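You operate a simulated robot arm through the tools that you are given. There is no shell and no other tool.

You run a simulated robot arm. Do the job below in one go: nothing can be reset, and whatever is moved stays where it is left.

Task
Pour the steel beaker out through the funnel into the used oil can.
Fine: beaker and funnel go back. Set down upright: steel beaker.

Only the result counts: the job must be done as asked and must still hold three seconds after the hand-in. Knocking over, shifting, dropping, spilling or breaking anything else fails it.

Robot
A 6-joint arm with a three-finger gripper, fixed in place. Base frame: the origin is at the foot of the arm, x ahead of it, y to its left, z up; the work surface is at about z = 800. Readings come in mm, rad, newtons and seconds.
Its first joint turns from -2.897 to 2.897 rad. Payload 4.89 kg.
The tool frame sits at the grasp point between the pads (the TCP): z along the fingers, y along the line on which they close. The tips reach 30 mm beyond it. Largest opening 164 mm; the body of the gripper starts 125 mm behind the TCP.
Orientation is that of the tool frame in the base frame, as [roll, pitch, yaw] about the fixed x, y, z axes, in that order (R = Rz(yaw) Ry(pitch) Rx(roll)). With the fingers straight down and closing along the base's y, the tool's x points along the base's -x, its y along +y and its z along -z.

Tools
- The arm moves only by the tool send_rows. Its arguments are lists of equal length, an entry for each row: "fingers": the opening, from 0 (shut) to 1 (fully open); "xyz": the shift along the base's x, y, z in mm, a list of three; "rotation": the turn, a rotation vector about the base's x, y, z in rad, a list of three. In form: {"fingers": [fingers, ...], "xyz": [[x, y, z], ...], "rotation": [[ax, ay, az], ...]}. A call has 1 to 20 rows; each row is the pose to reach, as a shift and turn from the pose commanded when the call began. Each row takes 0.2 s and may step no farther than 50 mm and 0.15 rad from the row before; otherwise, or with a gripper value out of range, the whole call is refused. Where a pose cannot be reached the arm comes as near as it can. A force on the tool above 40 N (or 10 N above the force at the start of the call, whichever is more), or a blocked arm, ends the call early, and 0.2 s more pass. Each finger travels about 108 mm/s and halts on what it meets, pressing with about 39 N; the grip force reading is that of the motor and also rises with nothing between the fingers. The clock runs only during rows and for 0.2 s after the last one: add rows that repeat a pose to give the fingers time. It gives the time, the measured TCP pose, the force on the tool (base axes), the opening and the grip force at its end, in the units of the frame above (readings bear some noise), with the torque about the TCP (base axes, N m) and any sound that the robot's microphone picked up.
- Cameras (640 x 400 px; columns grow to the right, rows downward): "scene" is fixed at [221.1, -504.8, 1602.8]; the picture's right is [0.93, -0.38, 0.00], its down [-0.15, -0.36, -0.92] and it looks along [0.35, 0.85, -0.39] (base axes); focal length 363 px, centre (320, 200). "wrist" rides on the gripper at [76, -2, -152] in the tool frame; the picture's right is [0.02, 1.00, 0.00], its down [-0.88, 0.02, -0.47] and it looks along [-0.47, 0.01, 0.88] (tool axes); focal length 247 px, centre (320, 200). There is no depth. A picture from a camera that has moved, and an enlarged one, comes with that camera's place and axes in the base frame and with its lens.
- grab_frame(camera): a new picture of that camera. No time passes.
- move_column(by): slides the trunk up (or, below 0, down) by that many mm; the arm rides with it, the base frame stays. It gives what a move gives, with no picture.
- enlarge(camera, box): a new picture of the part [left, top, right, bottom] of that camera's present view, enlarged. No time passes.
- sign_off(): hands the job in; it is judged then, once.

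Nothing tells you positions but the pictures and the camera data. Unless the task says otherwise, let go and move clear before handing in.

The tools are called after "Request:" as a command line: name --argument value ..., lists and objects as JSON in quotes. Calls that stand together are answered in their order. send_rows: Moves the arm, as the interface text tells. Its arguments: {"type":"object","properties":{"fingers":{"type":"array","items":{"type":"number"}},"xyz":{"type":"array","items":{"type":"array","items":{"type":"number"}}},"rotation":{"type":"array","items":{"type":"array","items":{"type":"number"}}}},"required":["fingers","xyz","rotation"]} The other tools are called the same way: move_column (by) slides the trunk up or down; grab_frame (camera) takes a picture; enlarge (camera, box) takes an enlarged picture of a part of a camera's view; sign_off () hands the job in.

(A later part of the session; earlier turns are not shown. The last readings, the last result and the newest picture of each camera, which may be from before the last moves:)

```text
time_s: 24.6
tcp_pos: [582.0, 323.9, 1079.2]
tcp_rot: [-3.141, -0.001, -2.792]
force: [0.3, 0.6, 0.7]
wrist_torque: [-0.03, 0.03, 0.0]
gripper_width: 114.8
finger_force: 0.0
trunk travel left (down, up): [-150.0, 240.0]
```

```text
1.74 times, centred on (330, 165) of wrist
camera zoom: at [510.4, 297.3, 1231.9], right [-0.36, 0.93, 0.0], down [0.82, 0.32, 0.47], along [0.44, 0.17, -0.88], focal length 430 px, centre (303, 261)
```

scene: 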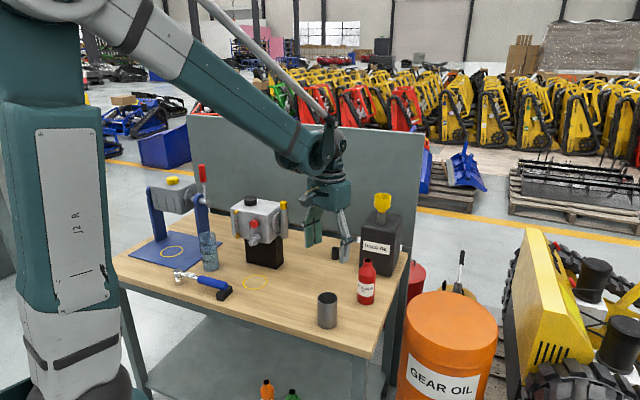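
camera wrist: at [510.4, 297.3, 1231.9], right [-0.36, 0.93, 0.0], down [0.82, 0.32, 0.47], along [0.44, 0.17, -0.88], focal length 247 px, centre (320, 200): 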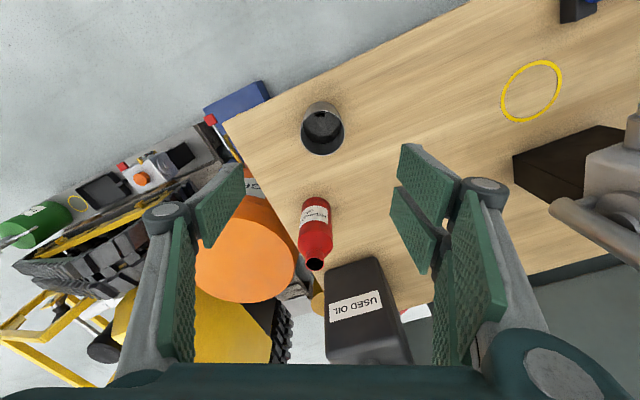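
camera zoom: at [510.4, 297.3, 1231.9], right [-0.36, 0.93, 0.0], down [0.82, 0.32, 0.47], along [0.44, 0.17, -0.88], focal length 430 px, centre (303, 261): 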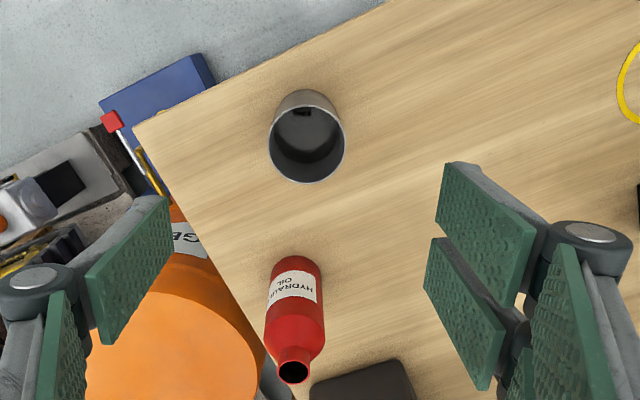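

The beaker stands near (582, 327.5), with its rim at about z 895 and the liquid surface at about z 838, so it's roughly 40% full and should start flowing near 60° of tilt. I'll set heading 30° and tilt the tool nearly horizontal above it, then descend with the fingers straddling it.

Request:
send_rows --fingers '[0.7, 0.7, 0.7]' --xyz '[[0.1, 1.2, -10], [0.2, 2.5, -20], [0.2, 2.5, -20]]' --rotation '[[0, 0, 0.087], [0, 0, 0.174], [0, 0, 0.174]]'

Request:
send_rows --fingers '[0.7, 0.7, 0.7, 0.7, 0.7, 0.7, 0.7, 0.7, 0.7, 0.7, 0.7]' --xyz '[[0, 0, 0], [0, 0, 0], [0, 0, 0], [0, 0, 0], [0, 0, 0], [0, 0, 0], [0, 0, 0], [0, 0, 0], [0, 0, 0], [0, 0, 0], [0, 0, 0]]' --rotation '[[0.07, -0.1212, 0], [0.14, -0.2425, 0], [0.21, -0.3637, 0], [0.28, -0.485, 0], [0.35, -0.6062, 0], [0.42, -0.7274, 0], [0.49, -0.8487, 0], [0.56, -0.9699, 0], [0.63, -1.0912, 0], [0.698, -1.209, 0], [0.698, -1.209, 0]]'

Request:
grab_frame --camera "wrist"

Request:
grab_frame --camera "scene"

```text
time_s: 25.4
tcp_pos: [580.5, 327.1, 1059.8]
tcp_rot: [-3.141, -0.001, -2.616]
force: [0.1, -0.1, -0.8]
wrist_torque: [0.02, 0.04, -0.05]
gripper_width: 114.7
finger_force: 0.1
trunk travel left (down, up): [-150.0, 240.0]
```

```text
time_s: 27.8
tcp_pos: [588.9, 333.4, 1095.8]
tcp_rot: [-3.14, 1.397, -2.616]
force: [0.0, 1.1, -0.3]
wrist_torque: [-0.04, -0.03, 0.0]
gripper_width: 114.8
finger_force: 0.0
out of reach, approached as far as the arm can: row 10, 11
trunk travel left (down, up): [-150.0, 240.0]
```

```text
taken
camera wrist: at [448.2, 249.4, 1047.1], right [-0.5, 0.86, -0.02], down [-0.28, -0.14, 0.95], along [0.82, 0.48, 0.31], focal length 247 px, centre (320, 200)
```

wrist: 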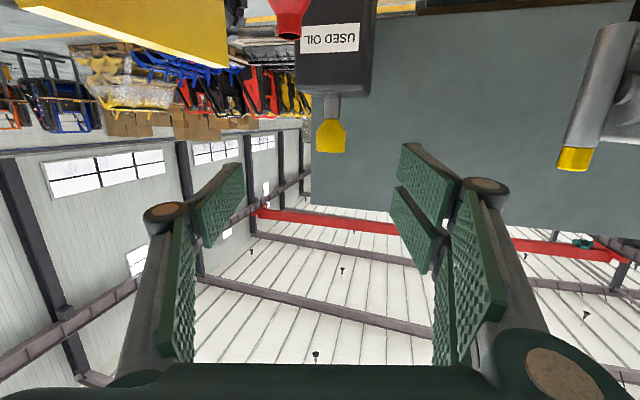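

```text
taken
```

scene: 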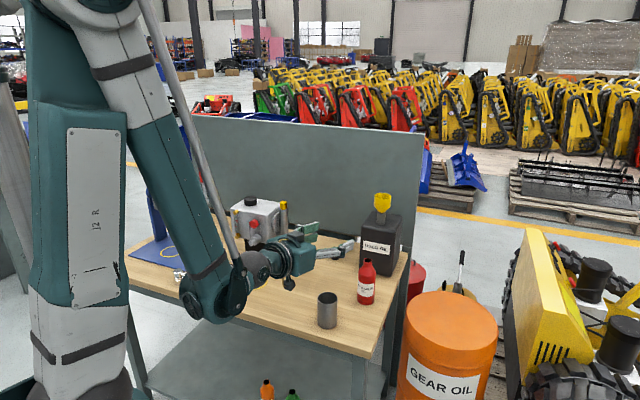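

That height with a near-horizontal tool is just inside the arm's folding limit. The wrist should be farther from the shoulder lower down, so I'll descend partway, keeping clear of the rim, and check again.

Request:
send_rows --fingers '[0.7, 0.7, 0.7, 0.7, 0.7]' --xyz '[[0, 0, -25], [0, 0, -50], [0, 0, -75], [0, 0, -100], [0, 0, -100]]' --rotation '[[0, 0, 0], [0, 0, 0], [0, 0, 0], [0, 0, 0], [0, 0, 0]]'

Request:
grab_frame --camera "wrist"

Request:
grab_frame --camera "scene"

```text
time_s: 29.0
tcp_pos: [598.8, 338.7, 1093.1]
tcp_rot: [3.141, 1.393, -2.615]
force: [-0.5, -0.1, 0.4]
wrist_torque: [-0.02, -0.02, 0.0]
gripper_width: 114.8
finger_force: 0.0
out of reach, approached as far as the arm can: row 1, 2, 3, 4, 5
trunk travel left (down, up): [-150.0, 240.0]
```

```text
taken
camera wrist: at [458.6, 255.7, 1044.2], right [-0.5, 0.86, -0.02], down [-0.28, -0.14, 0.95], along [0.82, 0.48, 0.31], focal length 247 px, centre (320, 200)
```

wrist: 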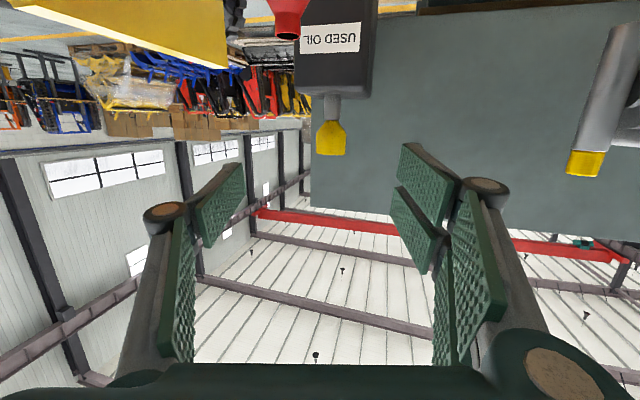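

```text
taken
```

scene: 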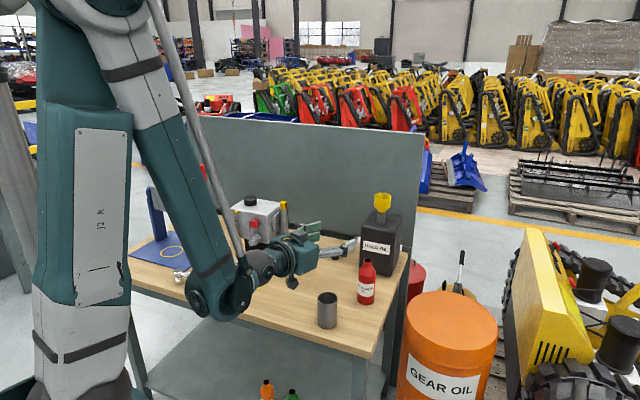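

The horizontal tool hits a wrist-bend limit down there, so I'll grasp with a 60° tilt and a lowered trunk instead. First I go back up and reduce the tilt.

Request:
send_rows --fingers '[0.7, 0.7, 0.7, 0.7, 0.7, 0.7]' --xyz '[[0, 0, 45], [0, 0, 90], [0, 0, 130], [0, 0, 140], [0, 0, 140], [0, 0, 140]]' --rotation '[[0, 0, 0], [0, 0, 0], [-0.0582, 0.1008, 0], [-0.1164, 0.2015, 0], [-0.1745, 0.3023, 0], [-0.1745, 0.3023, 0]]'

```text
time_s: 30.4
tcp_pos: [599.3, 339.3, 1234.0]
tcp_rot: [-3.141, 1.044, -2.619]
force: [-0.2, -0.3, -0.3]
wrist_torque: [0.03, -0.01, -0.01]
gripper_width: 115.0
finger_force: 0.1
trunk travel left (down, up): [-150.0, 240.0]
```

Request:
send_rows --fingers '[0.7, 0.7, 0.7, 0.7, 0.7]' --xyz '[[-6, -4, -35], [-12, -8, -70], [-17, -11.7, -105], [-17, -11.7, -134], [-17, -11.7, -134]]' --rotation '[[0, 0, 0], [0, 0, 0], [0, 0, 0], [0, 0, 0], [0, 0, 0]]'

Request:
move_column --by -60

Request:
grab_frame --camera "scene"

Request:
grab_frame --camera "wrist"

```text
time_s: 31.6
tcp_pos: [581.6, 328.6, 1099.1]
tcp_rot: [3.141, 1.048, -2.617]
force: [-0.9, 1.0, 0.8]
wrist_torque: [-0.01, 0.03, 0.02]
gripper_width: 114.8
finger_force: 0.1
trunk travel left (down, up): [-150.0, 240.0]
```

```text
time_s: 32.6
tcp_pos: [582.4, 327.1, 1039.9]
tcp_rot: [3.141, 1.047, -2.618]
force: [0.2, 0.0, 0.5]
wrist_torque: [-0.01, 0.0, 0.01]
gripper_width: 114.7
finger_force: 0.1
trunk travel left (down, up): [-90.0, 300.0]
```

```text
taken
```

scene: 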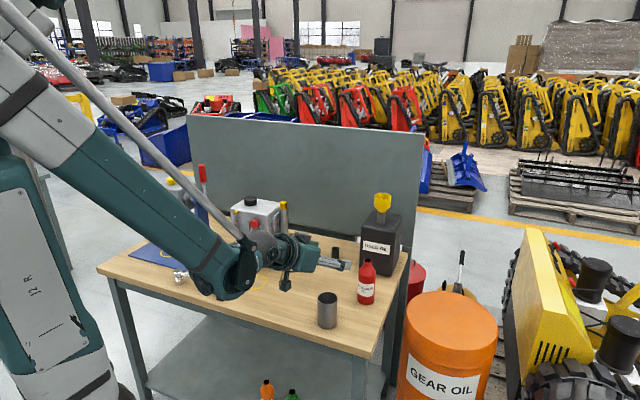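

```text
taken
camera wrist: at [436.0, 241.1, 1049.4], right [-0.51, 0.86, -0.02], down [0.02, 0.03, 1.0], along [0.86, 0.51, -0.03], focal length 247 px, centre (320, 200)
```

wrist: 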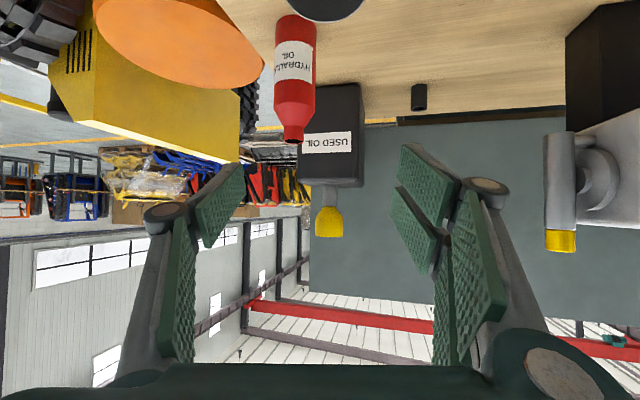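

Lowering the trunk the remaining 90 mm puts the gripper just above the beaker, straddling it.

Request:
move_column --by -90

Request:
grab_frame --camera "wrist"

Request:
grab_frame --camera "scene"

```text
time_s: 33.9
tcp_pos: [581.7, 327.2, 949.5]
tcp_rot: [-3.141, 1.047, -2.617]
force: [0.5, -1.0, -0.2]
wrist_torque: [-0.03, 0.02, -0.02]
gripper_width: 114.9
finger_force: 0.0
trunk travel left (down, up): [0.0, 390.0]
```

```text
taken
camera wrist: at [436.0, 241.1, 959.5], right [-0.51, 0.86, -0.02], down [0.02, 0.03, 1.0], along [0.86, 0.51, -0.03], focal length 247 px, centre (320, 200)
```

wrist: 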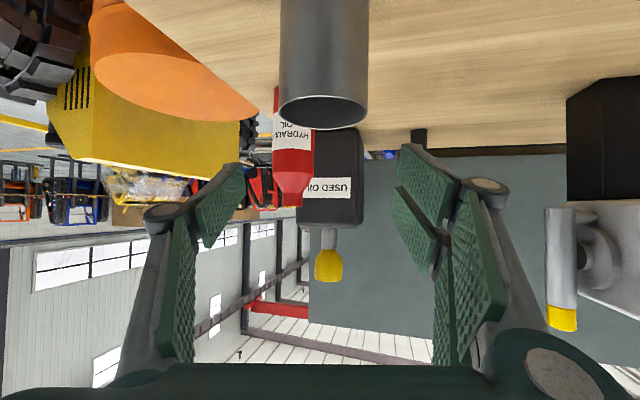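

```text
taken
```

scene: 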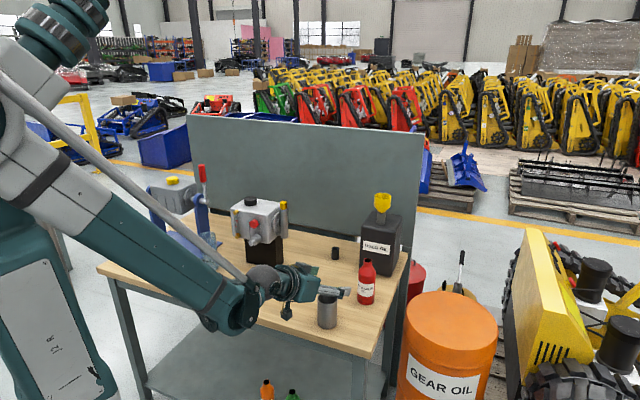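

The beaker is centred to within about 1 mm and the depth matches. I'll descend to grasp height at about z 840.

Request:
send_rows --fingers '[0.7, 0.7, 0.65, 0.6, 0.55, 0.55]' --xyz '[[-0.6, 1, -25], [-0.6, 1, -50], [-0.6, 1, -75], [-0.6, 1, -95], [-0.6, 1, -109], [-0.6, 1, -109]]' --rotation '[[0, 0, 0], [0, 0, 0], [0, 0, 0], [0, 0, 0], [0, 0, 0], [0, 0, 0]]'

Request:
grab_frame --camera "wrist"

Request:
enlarge --camera "scene" --box '[190, 230, 390, 350]'

```text
time_s: 35.2
tcp_pos: [580.6, 327.5, 843.0]
tcp_rot: [-3.14, 1.043, -2.618]
force: [-0.9, 0.5, -0.2]
wrist_torque: [0.02, -0.02, -0.01]
gripper_width: 90.4
finger_force: 0.1
trunk travel left (down, up): [0.0, 390.0]
```

```text
taken
camera wrist: at [435.6, 240.6, 852.1], right [-0.51, 0.86, -0.02], down [0.02, 0.03, 1.0], along [0.86, 0.51, -0.03], focal length 247 px, centre (320, 200)
```

wrist: 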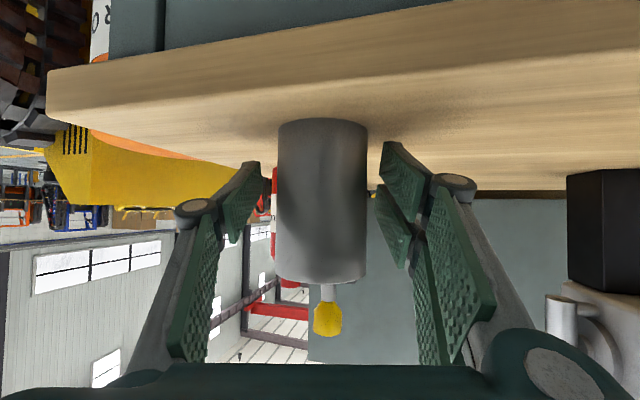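

```text
3.20 times, centred on (290, 290) of scene
camera zoom: at [221.1, -504.8, 1602.8], right [0.93, -0.38, 0.0], down [-0.15, -0.36, -0.92], along [0.35, 0.85, -0.39], focal length 1162 px, centre (416, -88)
```

zoom: 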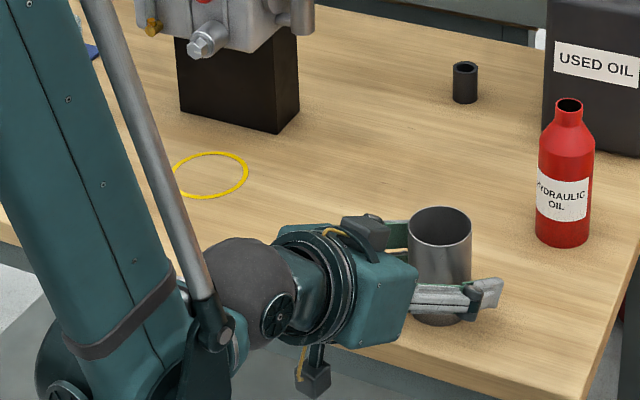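

The fingers straddle the beaker at z ≈ 842. I'll make a 1.2 mm lateral correction, then close.

Request:
send_rows --fingers '[0.5, 0.45, 0.4, 0.38, 0, 0, 0, 0]' --xyz '[[-0.6, 1, -1], [-0.6, 1, -1], [-0.6, 1, -1], [-0.6, 1, -1], [-0.6, 1, -1], [-0.6, 1, -1], [-0.6, 1, -1], [-0.6, 1, -1]]' --rotation '[[0, 0, 0], [0, 0, 0], [0, 0, 0], [0, 0, 0], [0, 0, 0], [0, 0, 0], [0, 0, 0], [0, 0, 0]]'

Request:
grab_frame --camera "wrist"

```text
time_s: 37.0
tcp_pos: [583.2, 328.7, 842.0]
tcp_rot: [3.141, 1.041, -2.617]
force: [-0.3, 0.7, 1.9]
wrist_torque: [0.14, 0.07, -0.01]
gripper_width: 59.6
finger_force: 39.0
trunk travel left (down, up): [0.0, 390.0]
```

```text
taken
camera wrist: at [435.3, 242.2, 851.9], right [-0.51, 0.86, -0.02], down [0.02, 0.03, 1.0], along [0.86, 0.51, -0.04], focal length 247 px, centre (320, 200)
```

wrist: 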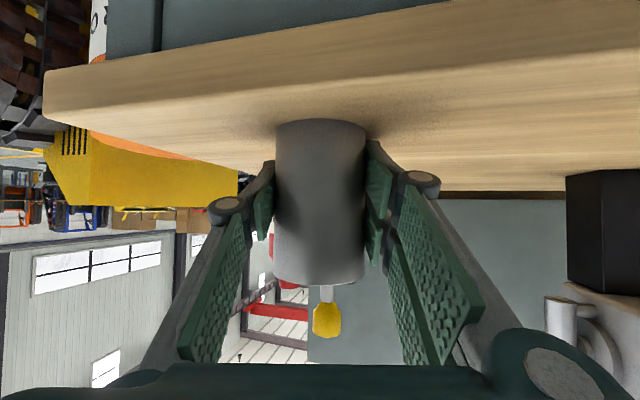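

The beaker is gripped at 59.6 mm width. I'll lift slowly.

Request:
send_rows --fingers '[0, 0, 0, 0, 0, 0, 0, 0]' --xyz '[[0, 0, 3], [0, 0, 8], [0, 0, 15], [0, 0, 25], [0, 0, 38], [0, 0, 50], [0, 0, 58], [0, 0, 60]]' --rotation '[[0, 0, 0], [0, 0, 0], [0, 0, 0], [0, 0, 0], [0, 0, 0], [0, 0, 0], [0, 0, 0], [0, 0, 0]]'

Request:
grab_frame --camera "wrist"

Request:
enlarge --camera "scene" --box '[240, 200, 400, 340]'

```text
time_s: 38.9
tcp_pos: [581.4, 328.7, 899.3]
tcp_rot: [3.141, 1.046, -2.618]
force: [-0.2, -0.3, -2.4]
wrist_torque: [-0.02, 0.03, 0.03]
gripper_width: 59.4
finger_force: 39.6
trunk travel left (down, up): [0.0, 390.0]
```

```text
taken
camera wrist: at [434.3, 242.7, 909.2], right [-0.51, 0.86, -0.02], down [0.02, 0.03, 1.0], along [0.86, 0.51, -0.03], focal length 247 px, centre (320, 200)
```

wrist: 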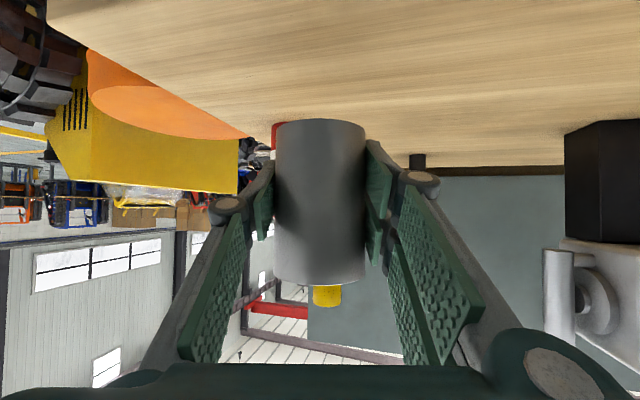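

```text
2.86 times, centred on (320, 270) of scene
camera zoom: at [221.1, -504.8, 1602.8], right [0.93, -0.38, 0.0], down [-0.15, -0.36, -0.92], along [0.35, 0.85, -0.39], focal length 1037 px, centre (320, 0)
```

zoom: 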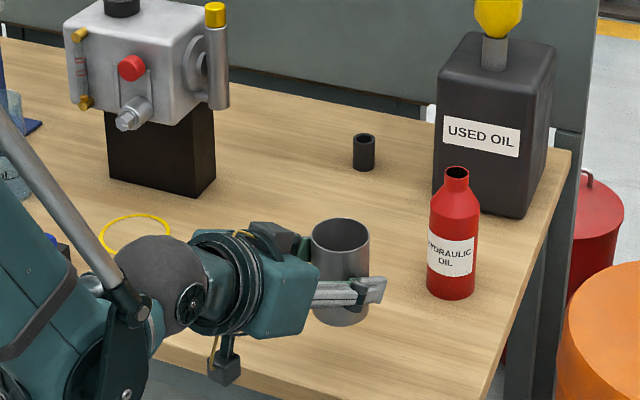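

The beaker is up and steady. I'll raise the trunk back, lift to travel height, and keep it upright.

Request:
move_column --by 150

Request:
send_rows --fingers '[0, 0, 0, 0, 0, 0, 0, 0, 0, 0, 0, 0]' --xyz '[[0, 0, 5], [0, 0, 15], [0, 0, 32], [0, 0, 52], [0, 0, 75], [0, 0, 98], [0, 0, 121], [0, 0, 144], [0, 0, 164], [0, 0, 180], [0, 0, 188], [0, 0, 191]]' --rotation '[[0, 0, 0], [0, 0, 0], [0, 0, 0], [0, 0, 0], [0, 0, 0], [0, 0, 0], [0, 0, 0], [0, 0, 0], [0, 0, 0], [0, 0, 0], [0, 0, 0], [0, 0, 0]]'

Request:
grab_frame --camera "scene"

```text
time_s: 40.6
tcp_pos: [580.9, 330.0, 1049.4]
tcp_rot: [-3.141, 1.046, -2.618]
force: [0.4, -0.1, -1.7]
wrist_torque: [-0.01, 0.0, -0.02]
gripper_width: 59.6
finger_force: 39.4
trunk travel left (down, up): [-150.0, 240.0]
```

```text
time_s: 43.2
tcp_pos: [581.5, 329.8, 1240.9]
tcp_rot: [3.141, 1.048, -2.618]
force: [-0.4, 0.2, -2.7]
wrist_torque: [-0.01, 0.0, 0.02]
gripper_width: 59.4
finger_force: 39.2
trunk travel left (down, up): [-150.0, 240.0]
```

```text
taken
```

scene: 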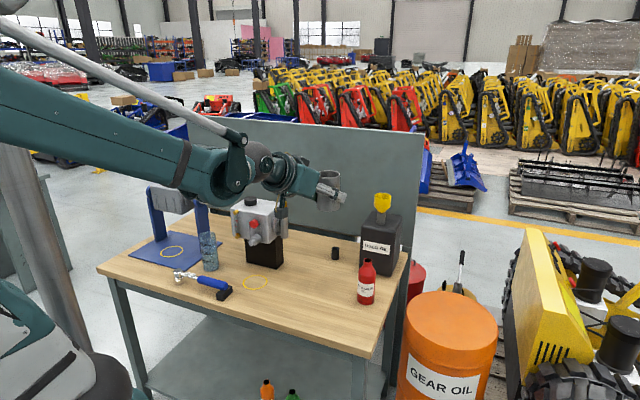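

Travel height reached. Next is a smooth horizontal carry toward the can, beaker upright.

Request:
send_rows --fingers '[0, 0, 0, 0, 0, 0, 0, 0, 0, 0, 0, 0, 0, 0]' --xyz '[[2.2, 0.9, 0], [8.8, 3.6, 0], [21.9, 9.1, 0], [41.6, 17.3, 0], [65.7, 27.3, 0], [92, 38.2, 0], [120.5, 50, 0], [146.7, 61, 0], [170.8, 71, 0], [190.5, 79.2, 0], [205.9, 85.5, 0], [215.7, 89.6, 0], [219, 91, 0], [219, 91, 0]]' --rotation '[[0, 0, 0], [0, 0, 0], [0, 0, 0], [0, 0, 0], [0, 0, 0], [0, 0, 0], [0, 0, 0], [0, 0, 0], [0, 0, 0], [0, 0, 0], [0, 0, 0], [0, 0, 0], [0, 0, 0], [0, 0, 0]]'

Request:
grab_frame --camera "wrist"

Request:
grab_frame --camera "scene"

```text
time_s: 46.2
tcp_pos: [801.1, 420.9, 1241.3]
tcp_rot: [-3.141, 1.046, -2.619]
force: [0.1, 0.3, -1.7]
wrist_torque: [0.0, -0.01, -0.02]
gripper_width: 59.3
finger_force: 38.9
trunk travel left (down, up): [-150.0, 240.0]
```

```text
taken
camera wrist: at [653.5, 333.9, 1250.5], right [-0.51, 0.86, -0.02], down [0.02, 0.03, 1.0], along [0.86, 0.51, -0.03], focal length 247 px, centre (320, 200)
```

wrist: 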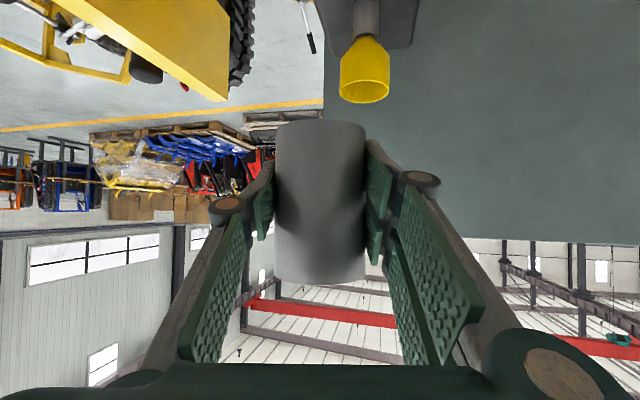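

```text
taken
```

scene: 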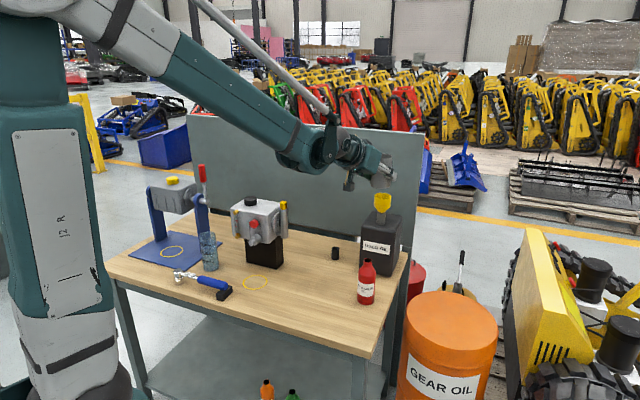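

Now a slow combined move to a point above the funnel: tilt the beaker to 41°, still below where it would flow, and yaw the heading by 50°.

Request:
send_rows --fingers '[0, 0, 0, 0, 0, 0, 0, 0, 0, 0, 0, 0, 0, 0, 0, 0, 0, 0, 0]' --xyz '[[1.4, 0.6, -0.6], [4.9, 2.2, -2], [10.6, 4.7, -4.2], [18.3, 8.1, -7.3], [27.5, 12.2, -10.9], [37.4, 16.6, -14.8], [47.9, 21.3, -19], [59.2, 26.3, -23.5], [70.5, 31.3, -28], [81.8, 36.3, -32.5], [93.1, 41.3, -37], [103.6, 46, -41.2], [113.5, 50.4, -45.1], [122.7, 54.5, -48.7], [130.4, 57.9, -51.8], [136.1, 60.4, -54], [139.6, 62, -55.4], [141, 62.6, -56], [141, 62.6, -56]]' --rotation '[[-0.0072, 0, 0.0087], [-0.0251, -0.0004, 0.0305], [-0.0537, -0.0018, 0.0654], [-0.0929, -0.0053, 0.1134], [-0.1392, -0.0119, 0.1699], [-0.1888, -0.0219, 0.2306], [-0.2415, -0.0361, 0.2953], [-0.2972, -0.0551, 0.3638], [-0.3521, -0.0781, 0.4317], [-0.4061, -0.105, 0.4988], [-0.4591, -0.136, 0.5651], [-0.5076, -0.1686, 0.6264], [-0.5519, -0.2023, 0.6827], [-0.592, -0.2362, 0.7341], [-0.6251, -0.267, 0.7769], [-0.6486, -0.2905, 0.8076], [-0.6631, -0.3057, 0.8266], [-0.6688, -0.3119, 0.8341], [-0.6688, -0.3119, 0.8341]]'

Request:
grab_frame --camera "wrist"

Request:
enlarge --camera "scene" --box '[310, 120, 450, 240]'

```text
time_s: 50.2
tcp_pos: [940.1, 483.6, 1184.1]
tcp_rot: [-2.431, 0.511, -1.218]
force: [0.0, 0.3, -1.5]
wrist_torque: [0.02, 0.03, 0.0]
gripper_width: 59.2
finger_force: 39.4
trunk travel left (down, up): [-150.0, 240.0]
```

```text
taken
camera wrist: at [891.6, 334.0, 1248.4], right [-0.82, 0.02, -0.58], down [-0.51, 0.45, 0.73], along [0.27, 0.89, -0.36], focal length 247 px, centre (320, 200)
```

wrist: 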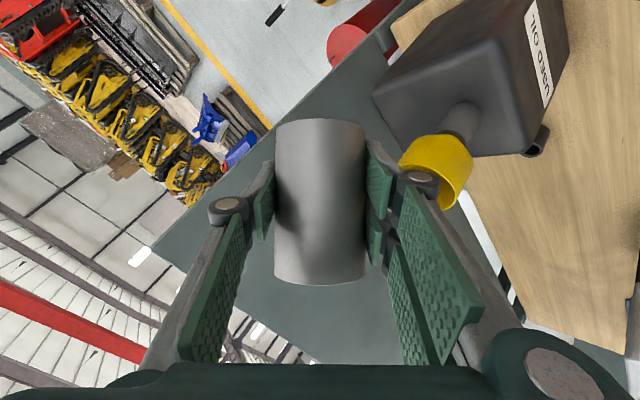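

```text
3.33 times, centred on (380, 180) of scene
camera zoom: at [221.1, -504.8, 1602.8], right [0.93, -0.38, 0.0], down [-0.15, -0.36, -0.92], along [0.35, 0.85, -0.39], focal length 1210 px, centre (120, 267)
```

zoom: 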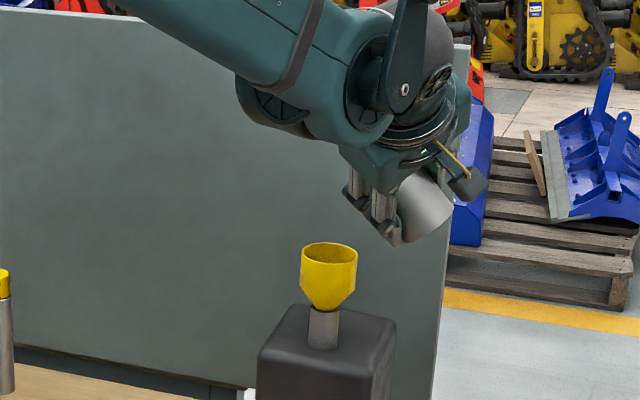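

The beaker is at 41° above the right side of the funnel. I'll check the details before going lower.

Request:
enlarge --camera "wrist" --box '[360, 90, 500, 230]'

Request:
enlarge --camera "scene" --box '[350, 150, 430, 220]'

```text
2.86 times, centred on (430, 160) of wrist
camera zoom: at [891.6, 334.0, 1248.4], right [-0.82, 0.02, -0.58], down [-0.51, 0.45, 0.73], along [0.27, 0.89, -0.36], focal length 706 px, centre (6, 314)
```

zoom: 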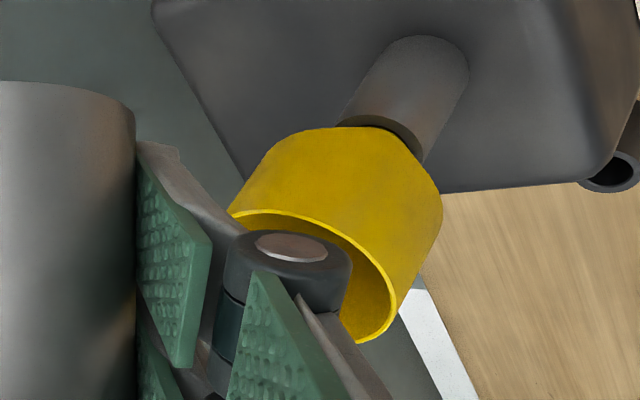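

```text
5.71 times, centred on (390, 185) of scene
camera zoom: at [221.1, -504.8, 1602.8], right [0.93, -0.38, 0.0], down [-0.15, -0.36, -0.92], along [0.35, 0.85, -0.39], focal length 2074 px, centre (-80, 286)
```

zoom: 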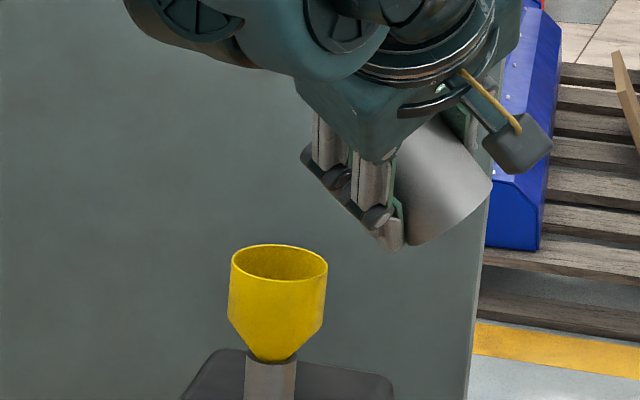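

The funnel is where I predicted, within about 3 mm. Next I rotate slowly to 56° about the pouring lip while lowering, so the lip stays above the funnel's near half.

Request:
send_rows --fingers '[0, 0, 0, 0, 0, 0, 0, 0, 0]' --xyz '[[0.5, -0.4, -6], [1, -0.8, -11], [1.4, -1.2, -15.9], [1.7, -1.5, -20.8], [2, -1.7, -24.7], [2.3, -1.9, -27.6], [2.4, -2, -30.1], [2.5, -2.1, -31.5], [2.5, -2.1, -31.5]]' --rotation '[[-0.0224, -0.0267, 0], [-0.0449, -0.0535, 0], [-0.0673, -0.0802, 0], [-0.0897, -0.1069, 0], [-0.1122, -0.1337, 0], [-0.1346, -0.1604, 0], [-0.1515, -0.1805, 0], [-0.1683, -0.2005, 0], [-0.1683, -0.2005, 0]]'

Request:
grab_frame --camera "wrist"

Request:
enlarge --camera "scene" --box '[350, 150, 430, 220]'

```text
time_s: 52.2
tcp_pos: [943.7, 480.1, 1151.7]
tcp_rot: [-2.3, 0.28, -1.165]
force: [-0.2, 0.7, -2.3]
wrist_torque: [-0.01, 0.0, 0.02]
gripper_width: 59.2
finger_force: 38.6
trunk travel left (down, up): [-150.0, 240.0]
```

```text
taken
camera wrist: at [879.7, 342.5, 1229.4], right [-0.68, -0.09, -0.72], down [-0.64, 0.56, 0.53], along [0.35, 0.83, -0.44], focal length 247 px, centre (320, 200)
```

wrist: 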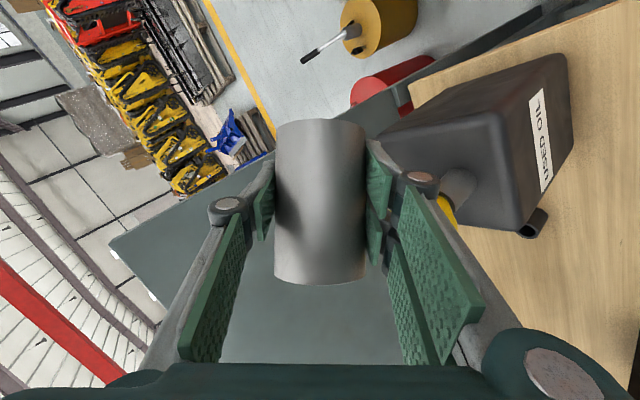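

```text
5.71 times, centred on (390, 185) of scene
camera zoom: at [221.1, -504.8, 1602.8], right [0.93, -0.38, 0.0], down [-0.15, -0.36, -0.92], along [0.35, 0.85, -0.39], focal length 2074 px, centre (-80, 286)
```

zoom: 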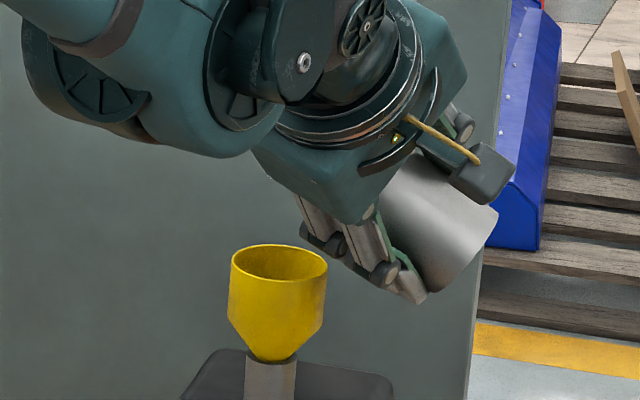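

By geometry the lip is about 53 mm above the rim and 15 mm inside the funnel's near edge. I'll start tilting slowly toward the flow angle.

Request:
send_rows --fingers '[0, 0, 0, 0, 0, 0, 0, 0, 0]' --xyz '[[0, 0, -0.9], [0.1, -0.1, -0.9], [0.1, -0.1, -0.8], [0.1, -0.1, -0.8], [0.1, -0.1, -0.7], [0.1, -0.1, -1.6], [0.1, -0.1, -1.6], [0.1, -0.1, -1.5], [0, 0, -1.4]]' --rotation '[[-0.0112, -0.0134, 0], [-0.0224, -0.0267, 0], [-0.0337, -0.0401, 0], [-0.0449, -0.0535, 0], [-0.0561, -0.0669, 0], [-0.0673, -0.0802, 0], [-0.0785, -0.0936, 0], [-0.0898, -0.107, 0], [-0.101, -0.1203, 0]]'

Request:
enlarge --camera "scene" --box '[350, 150, 430, 220]'

Request:
grab_frame --camera "wrist"

```text
time_s: 54.2
tcp_pos: [944.1, 480.3, 1151.4]
tcp_rot: [-2.228, 0.137, -1.15]
force: [0.4, 0.3, -1.5]
wrist_torque: [0.0, -0.02, 0.03]
gripper_width: 59.2
finger_force: 39.2
trunk travel left (down, up): [-150.0, 240.0]
```

```text
5.71 times, centred on (390, 185) of scene
camera zoom: at [221.1, -504.8, 1602.8], right [0.93, -0.38, 0.0], down [-0.15, -0.36, -0.92], along [0.35, 0.85, -0.39], focal length 2074 px, centre (-80, 286)
```

zoom: 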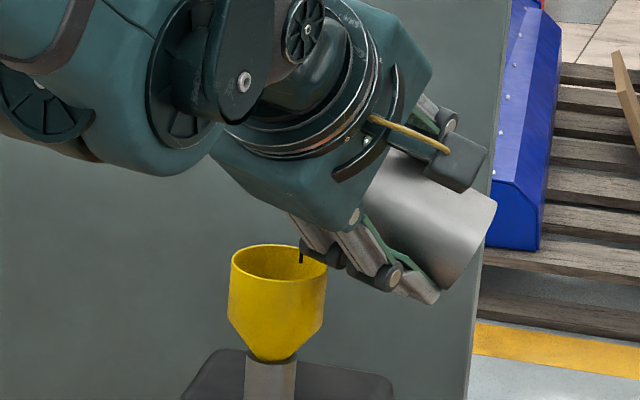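

```text
taken
camera wrist: at [869.9, 351.0, 1233.7], right [-0.59, -0.17, -0.79], down [-0.69, 0.6, 0.39], along [0.41, 0.78, -0.47], focal length 247 px, centre (320, 200)
```

wrist: 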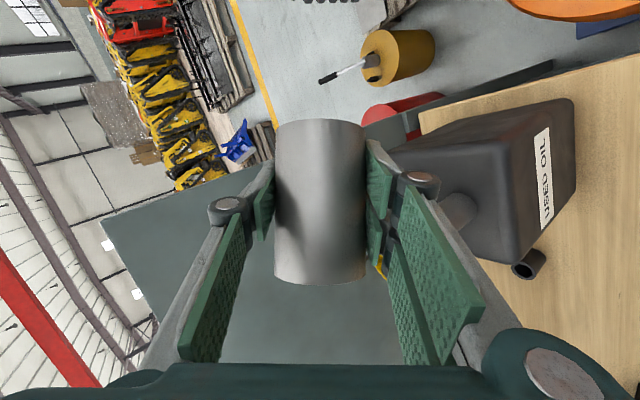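

Request:
enlarge --camera "scene" --box '[370, 175, 410, 210]'

```text
11.43 times, centred on (390, 192) of scene
camera zoom: at [221.1, -504.8, 1602.8], right [0.93, -0.38, 0.0], down [-0.15, -0.36, -0.92], along [0.35, 0.85, -0.39], focal length 4149 px, centre (-480, 286)
```

zoom: 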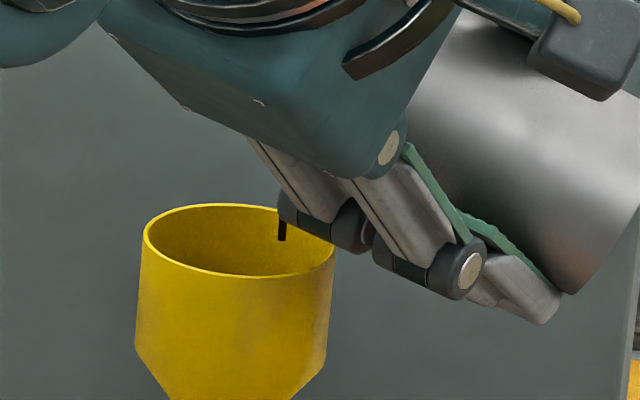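

A thin dark stream is now falling into the funnel, about 14 mm right of centre as planned. I'll keep the pour slow.

Request:
send_rows --fingers '[0, 0, 0, 0, 0, 0, 0]' --xyz '[[-0.1, 0.1, 0.1], [-0.15, 0.13, 0.1], [-0.25, 0.2, 0.2], [-0.37, 0.3, 0.2], [-0.5, 0.42, 0.3], [-0.64, 0.53, 0.3], [-0.8, 0.66, 0.4]]' --rotation '[[-0.0112, -0.0134, 0], [-0.0224, -0.0267, 0], [-0.0337, -0.0401, 0], [-0.0449, -0.0535, 0], [-0.0561, -0.0669, 0], [-0.0673, -0.0802, 0], [-0.0785, -0.0936, 0]]'

Request:
enlarge --camera "scene" --box '[370, 175, 410, 210]'

Request:
enlarge --camera "scene" --box '[320, 140, 440, 290]'

```text
time_s: 55.8
tcp_pos: [943.4, 480.3, 1152.0]
tcp_rot: [-2.175, 0.031, -1.147]
force: [0.2, -0.6, -1.7]
wrist_torque: [0.0, 0.0, 0.01]
gripper_width: 59.5
finger_force: 39.0
trunk travel left (down, up): [-150.0, 240.0]
```

```text
11.43 times, centred on (390, 192) of scene
camera zoom: at [221.1, -504.8, 1602.8], right [0.93, -0.38, 0.0], down [-0.15, -0.36, -0.92], along [0.35, 0.85, -0.39], focal length 4149 px, centre (-480, 286)
```

zoom: 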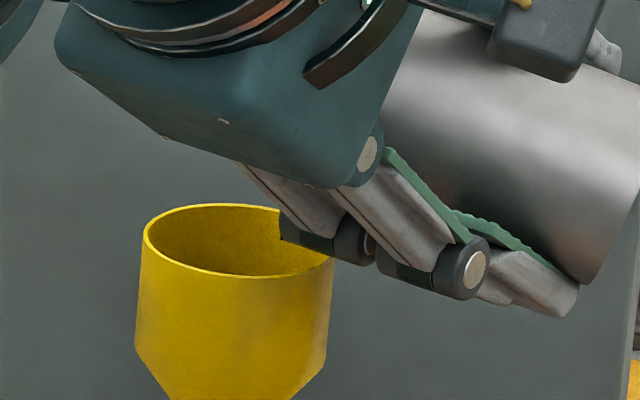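

```text
2.67 times, centred on (380, 215) of scene
camera zoom: at [221.1, -504.8, 1602.8], right [0.93, -0.38, 0.0], down [-0.15, -0.36, -0.92], along [0.35, 0.85, -0.39], focal length 968 px, centre (160, 160)
```

zoom: 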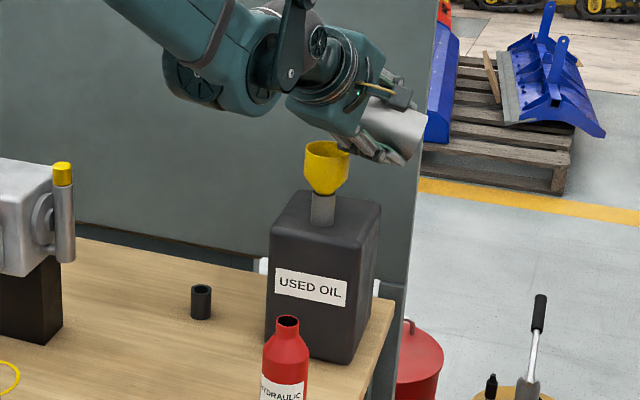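

The stream is now hidden behind the finger knuckle in this view, and the funnel is unchanged. I'll continue the same slow rotation about the lip.

Request:
send_rows --fingers '[0, 0, 0, 0, 0, 0, 0, 0, 0, 0]' --xyz '[[-0.17, 0.14, 0], [-0.35, 0.3, 0.1], [-0.55, 0.46, 0.1], [-0.77, 0.64, 0.1], [-0.99, 0.83, 0.2], [-1.23, 1.03, 1.2], [-1.48, 1.24, 2.2], [-1.75, 1.47, 3.2], [-1.75, 1.47, 3.2], [-1.75, 1.47, 3.2]]' --rotation '[[-0.0112, -0.0134, 0], [-0.0224, -0.0267, 0], [-0.0337, -0.0401, 0], [-0.0449, -0.0535, 0], [-0.0561, -0.0669, 0], [-0.0673, -0.0802, 0], [-0.0785, -0.0936, 0], [-0.0898, -0.107, 0], [-0.0898, -0.107, 0], [-0.0898, -0.107, 0]]'

Request:
enlarge --camera "scene" --box '[370, 175, 410, 210]'

Request:
grab_frame --camera "wrist"

```text
time_s: 58.0
tcp_pos: [940.6, 482.5, 1156.2]
tcp_rot: [-2.113, -0.095, -1.15]
force: [0.7, 0.3, -1.0]
wrist_torque: [0.0, -0.01, -0.01]
gripper_width: 59.1
finger_force: 39.1
trunk travel left (down, up): [-150.0, 240.0]
```

```text
11.43 times, centred on (390, 192) of scene
camera zoom: at [221.1, -504.8, 1602.8], right [0.93, -0.38, 0.0], down [-0.15, -0.36, -0.92], along [0.35, 0.85, -0.39], focal length 4149 px, centre (-480, 286)
```

zoom: 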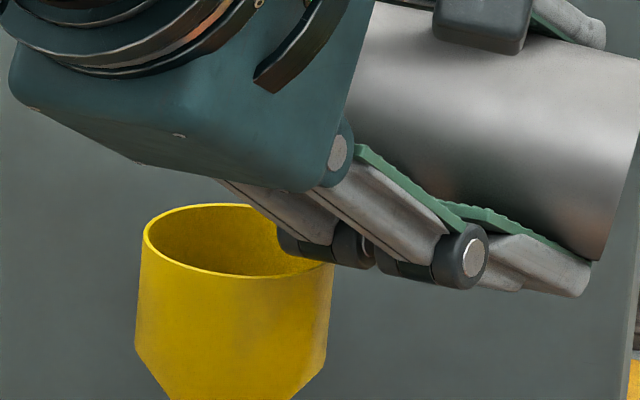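

```text
taken
camera wrist: at [849.9, 367.4, 1242.1], right [-0.43, -0.31, -0.85], down [-0.75, 0.65, 0.14], along [0.51, 0.7, -0.51], focal length 247 px, centre (320, 200)
```

wrist: 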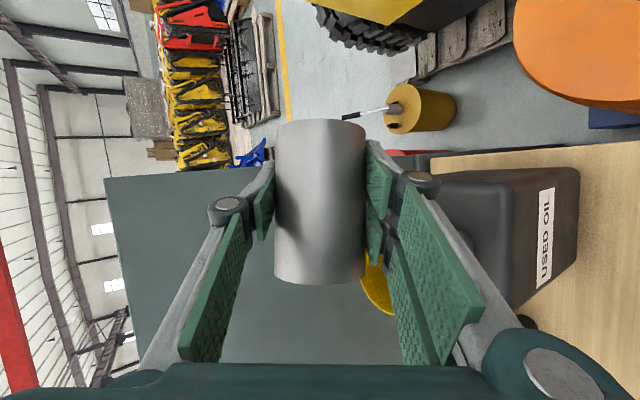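

Request:
enlarge --camera "wrist" --box '[330, 230, 410, 330]'

```text
4.00 times, centred on (370, 280) of wrist
camera zoom: at [849.9, 367.4, 1242.1], right [-0.43, -0.31, -0.85], down [-0.75, 0.65, 0.14], along [0.51, 0.7, -0.51], focal length 988 px, centre (120, -120)
```

zoom: 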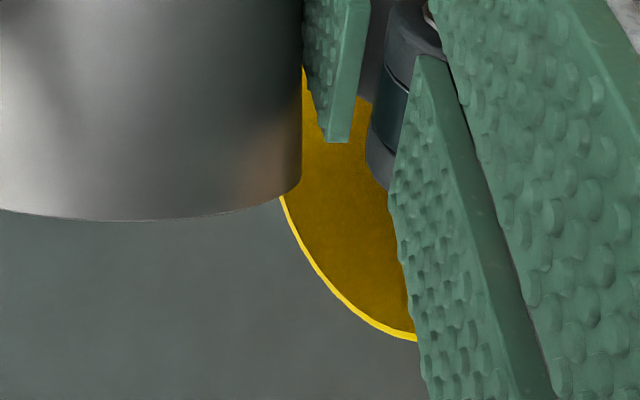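

No stream right now, since everything above the lip line at 80° has drained. I'll continue the rotation to 100° about the lip.

Request:
send_rows --fingers '[0, 0, 0, 0, 0, 0, 0, 0, 0, 0]' --xyz '[[-0.57, 0.48, 2], [-1.19, 1, 4], [-1.87, 1.57, 5.9], [-2.6, 2.18, 7.8], [-3.37, 2.83, 9.7], [-4.2, 3.52, 11.5], [-5.07, 4.26, 13.3], [-6, 5.03, 15], [-6.96, 5.84, 16.8], [-7.98, 6.7, 18.4]]' --rotation '[[-0.0224, -0.0267, 0], [-0.0449, -0.0535, 0], [-0.0673, -0.0802, 0], [-0.0897, -0.107, 0], [-0.1122, -0.1337, 0], [-0.1346, -0.1604, 0], [-0.1571, -0.1872, 0], [-0.1795, -0.2139, 0], [-0.202, -0.2407, 0], [-0.2244, -0.2674, 0]]'

Request:
grab_frame --camera "wrist"

Request:
enlarge --camera "scene" --box '[350, 150, 430, 230]'

```text
time_s: 60.2
tcp_pos: [933.2, 490.6, 1174.5]
tcp_rot: [-1.949, -0.41, -1.192]
force: [-0.3, 0.7, -1.2]
wrist_torque: [0.02, 0.01, 0.01]
gripper_width: 59.1
finger_force: 38.6
trunk travel left (down, up): [-150.0, 240.0]
```

```text
taken
camera wrist: at [819.4, 394.5, 1257.0], right [-0.2, -0.5, -0.84], down [-0.74, 0.64, -0.21], along [0.64, 0.58, -0.5], focal length 247 px, centre (320, 200)
```

wrist: 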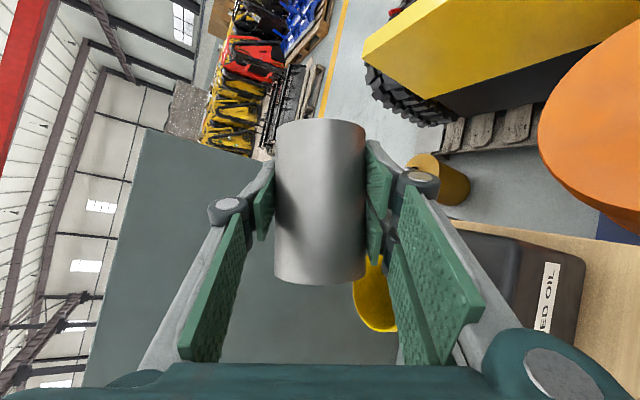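

```text
5.00 times, centred on (390, 190) of scene
camera zoom: at [221.1, -504.8, 1602.8], right [0.93, -0.38, 0.0], down [-0.15, -0.36, -0.92], along [0.35, 0.85, -0.39], focal length 1815 px, centre (-30, 250)
```

zoom: 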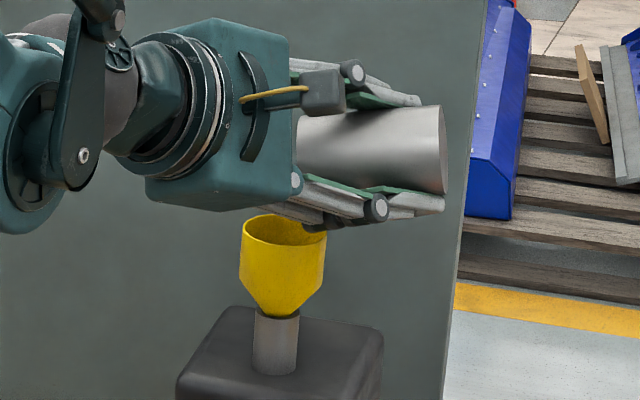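

Still clean, with the funnel undisturbed. I'll rotate on to 120° and hold to drain the beaker completely.

Request:
send_rows --fingers '[0, 0, 0, 0, 0, 0, 0, 0, 0, 0, 0, 0, 0, 0, 0, 0]' --xyz '[[-1.06, 0.89, 1.6], [-2.15, 1.81, 3.2], [-3.3, 2.76, 4.7], [-4.48, 3.76, 6.2], [-5.7, 4.78, 7.6], [-6.96, 5.84, 8.9], [-8.24, 6.92, 10.2], [-9.57, 8.03, 11.5], [-10.93, 9.18, 12.6], [-12.32, 10.34, 13.7], [-12.32, 10.34, 13.7], [-12.32, 10.34, 13.7], [-12.32, 10.34, 13.7], [-12.32, 10.34, 13.7], [-12.32, 10.34, 13.7], [-12.32, 10.34, 13.7]]' --rotation '[[-0.0224, -0.0267, 0], [-0.0449, -0.0535, 0], [-0.0673, -0.0802, 0], [-0.0897, -0.107, 0], [-0.1122, -0.1337, 0], [-0.1346, -0.1604, 0], [-0.1571, -0.1872, 0], [-0.1795, -0.2139, 0], [-0.202, -0.2407, 0], [-0.2244, -0.2674, 0], [-0.2244, -0.2674, 0], [-0.2244, -0.2674, 0], [-0.2244, -0.2674, 0], [-0.2244, -0.2674, 0], [-0.2244, -0.2674, 0], [-0.2244, -0.2674, 0]]'

Request:
grab_frame --camera "wrist"

Request:
enlarge --camera "scene" --box '[350, 150, 430, 230]'

```text
time_s: 63.6
tcp_pos: [921.2, 500.1, 1187.4]
tcp_rot: [-1.737, -0.707, -1.305]
force: [0.1, -0.6, -1.4]
wrist_torque: [0.0, 0.0, -0.01]
gripper_width: 59.1
finger_force: 39.2
trunk travel left (down, up): [-150.0, 240.0]
```

```text
taken
camera wrist: at [786.6, 421.7, 1257.1], right [0.01, -0.68, -0.74], down [-0.64, 0.56, -0.53], along [0.77, 0.48, -0.43], focal length 247 px, centre (320, 200)
```

wrist: 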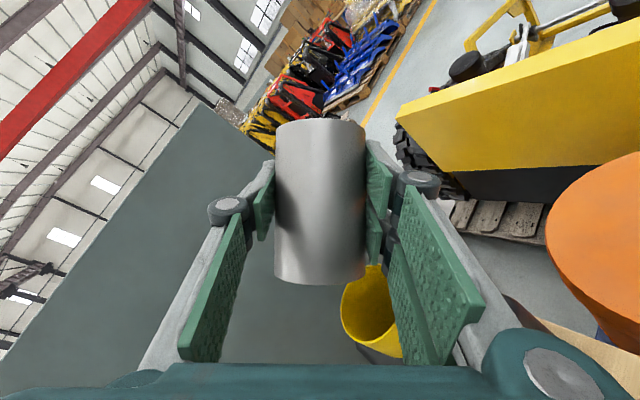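

```text
5.00 times, centred on (390, 190) of scene
camera zoom: at [221.1, -504.8, 1602.8], right [0.93, -0.38, 0.0], down [-0.15, -0.36, -0.92], along [0.35, 0.85, -0.39], focal length 1815 px, centre (-30, 250)
```

zoom: 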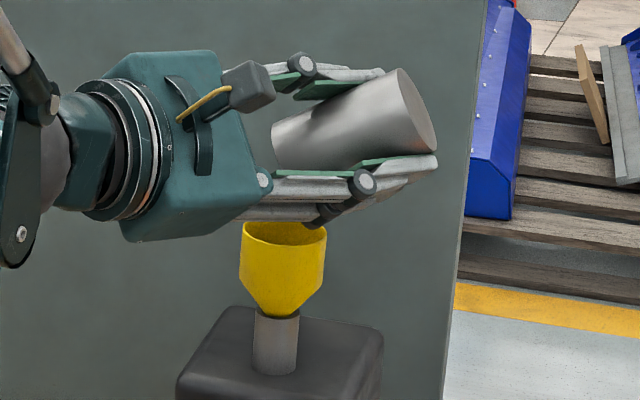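

The beaker is tipped to 120° and the force reading has dropped by roughly the liquid's weight. I'll hold longer to drain and check the funnel interior.

Request:
send_rows --fingers '[0, 0, 0, 0, 0, 0, 0, 0, 0, 0, 0, 0]' --xyz '[[-1.4, 1.2, 1], [-2.9, 2.4, 1.9], [-2.9, 2.4, 1.9], [-2.9, 2.4, 1.9], [-2.9, 2.4, 1.9], [-2.9, 2.4, 1.9], [-2.9, 2.4, 1.9], [-2.9, 2.4, 1.9], [-2.9, 2.4, 1.9], [-2.9, 2.4, 1.9], [-2.9, 2.4, 1.9], [-2.9, 2.4, 1.9]]' --rotation '[[-0.0224, -0.0267, 0], [-0.0449, -0.0535, 0], [-0.0449, -0.0535, 0], [-0.0449, -0.0535, 0], [-0.0449, -0.0535, 0], [-0.0449, -0.0535, 0], [-0.0449, -0.0535, 0], [-0.0449, -0.0535, 0], [-0.0449, -0.0535, 0], [-0.0449, -0.0535, 0], [-0.0449, -0.0535, 0], [-0.0449, -0.0535, 0]]'

Request:
enlarge --camera "wrist" --box '[320, 240, 440, 370]'

Request:
enlarge --camera "scene" --box '[370, 175, 410, 215]'

```text
time_s: 66.2
tcp_pos: [917.9, 501.8, 1188.2]
tcp_rot: [-1.683, -0.767, -1.342]
force: [-0.5, 0.0, -1.4]
wrist_torque: [0.03, 0.0, -0.04]
gripper_width: 59.2
finger_force: 38.7
trunk travel left (down, up): [-150.0, 240.0]
```

```text
3.08 times, centred on (380, 305) of wrist
camera zoom: at [779.9, 426.3, 1255.3], right [0.05, -0.71, -0.7], down [-0.61, 0.53, -0.59], along [0.79, 0.46, -0.4], focal length 760 px, centre (135, -123)
```

zoom: 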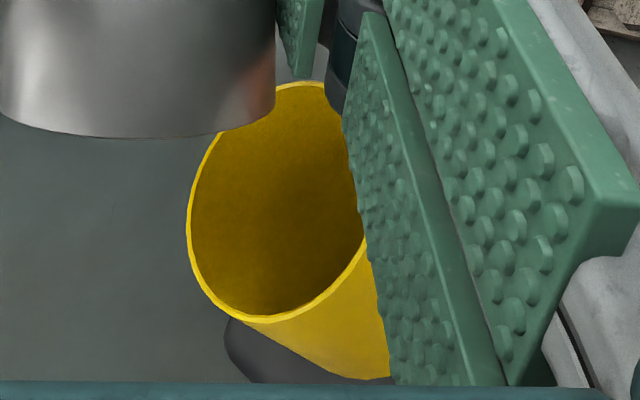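

```text
10.00 times, centred on (390, 195) of scene
camera zoom: at [221.1, -504.8, 1602.8], right [0.93, -0.38, 0.0], down [-0.15, -0.36, -0.92], along [0.35, 0.85, -0.39], focal length 3630 px, centre (-380, 250)
```

zoom: 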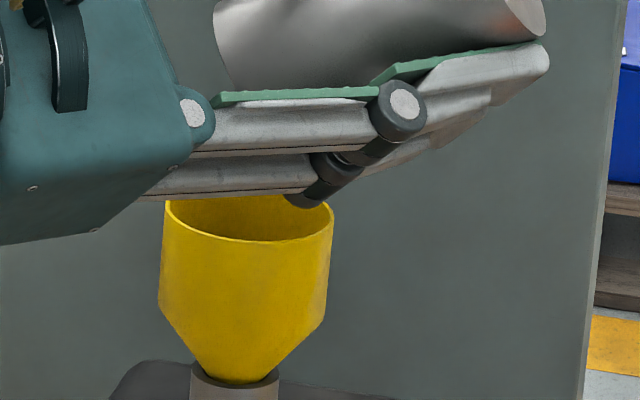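

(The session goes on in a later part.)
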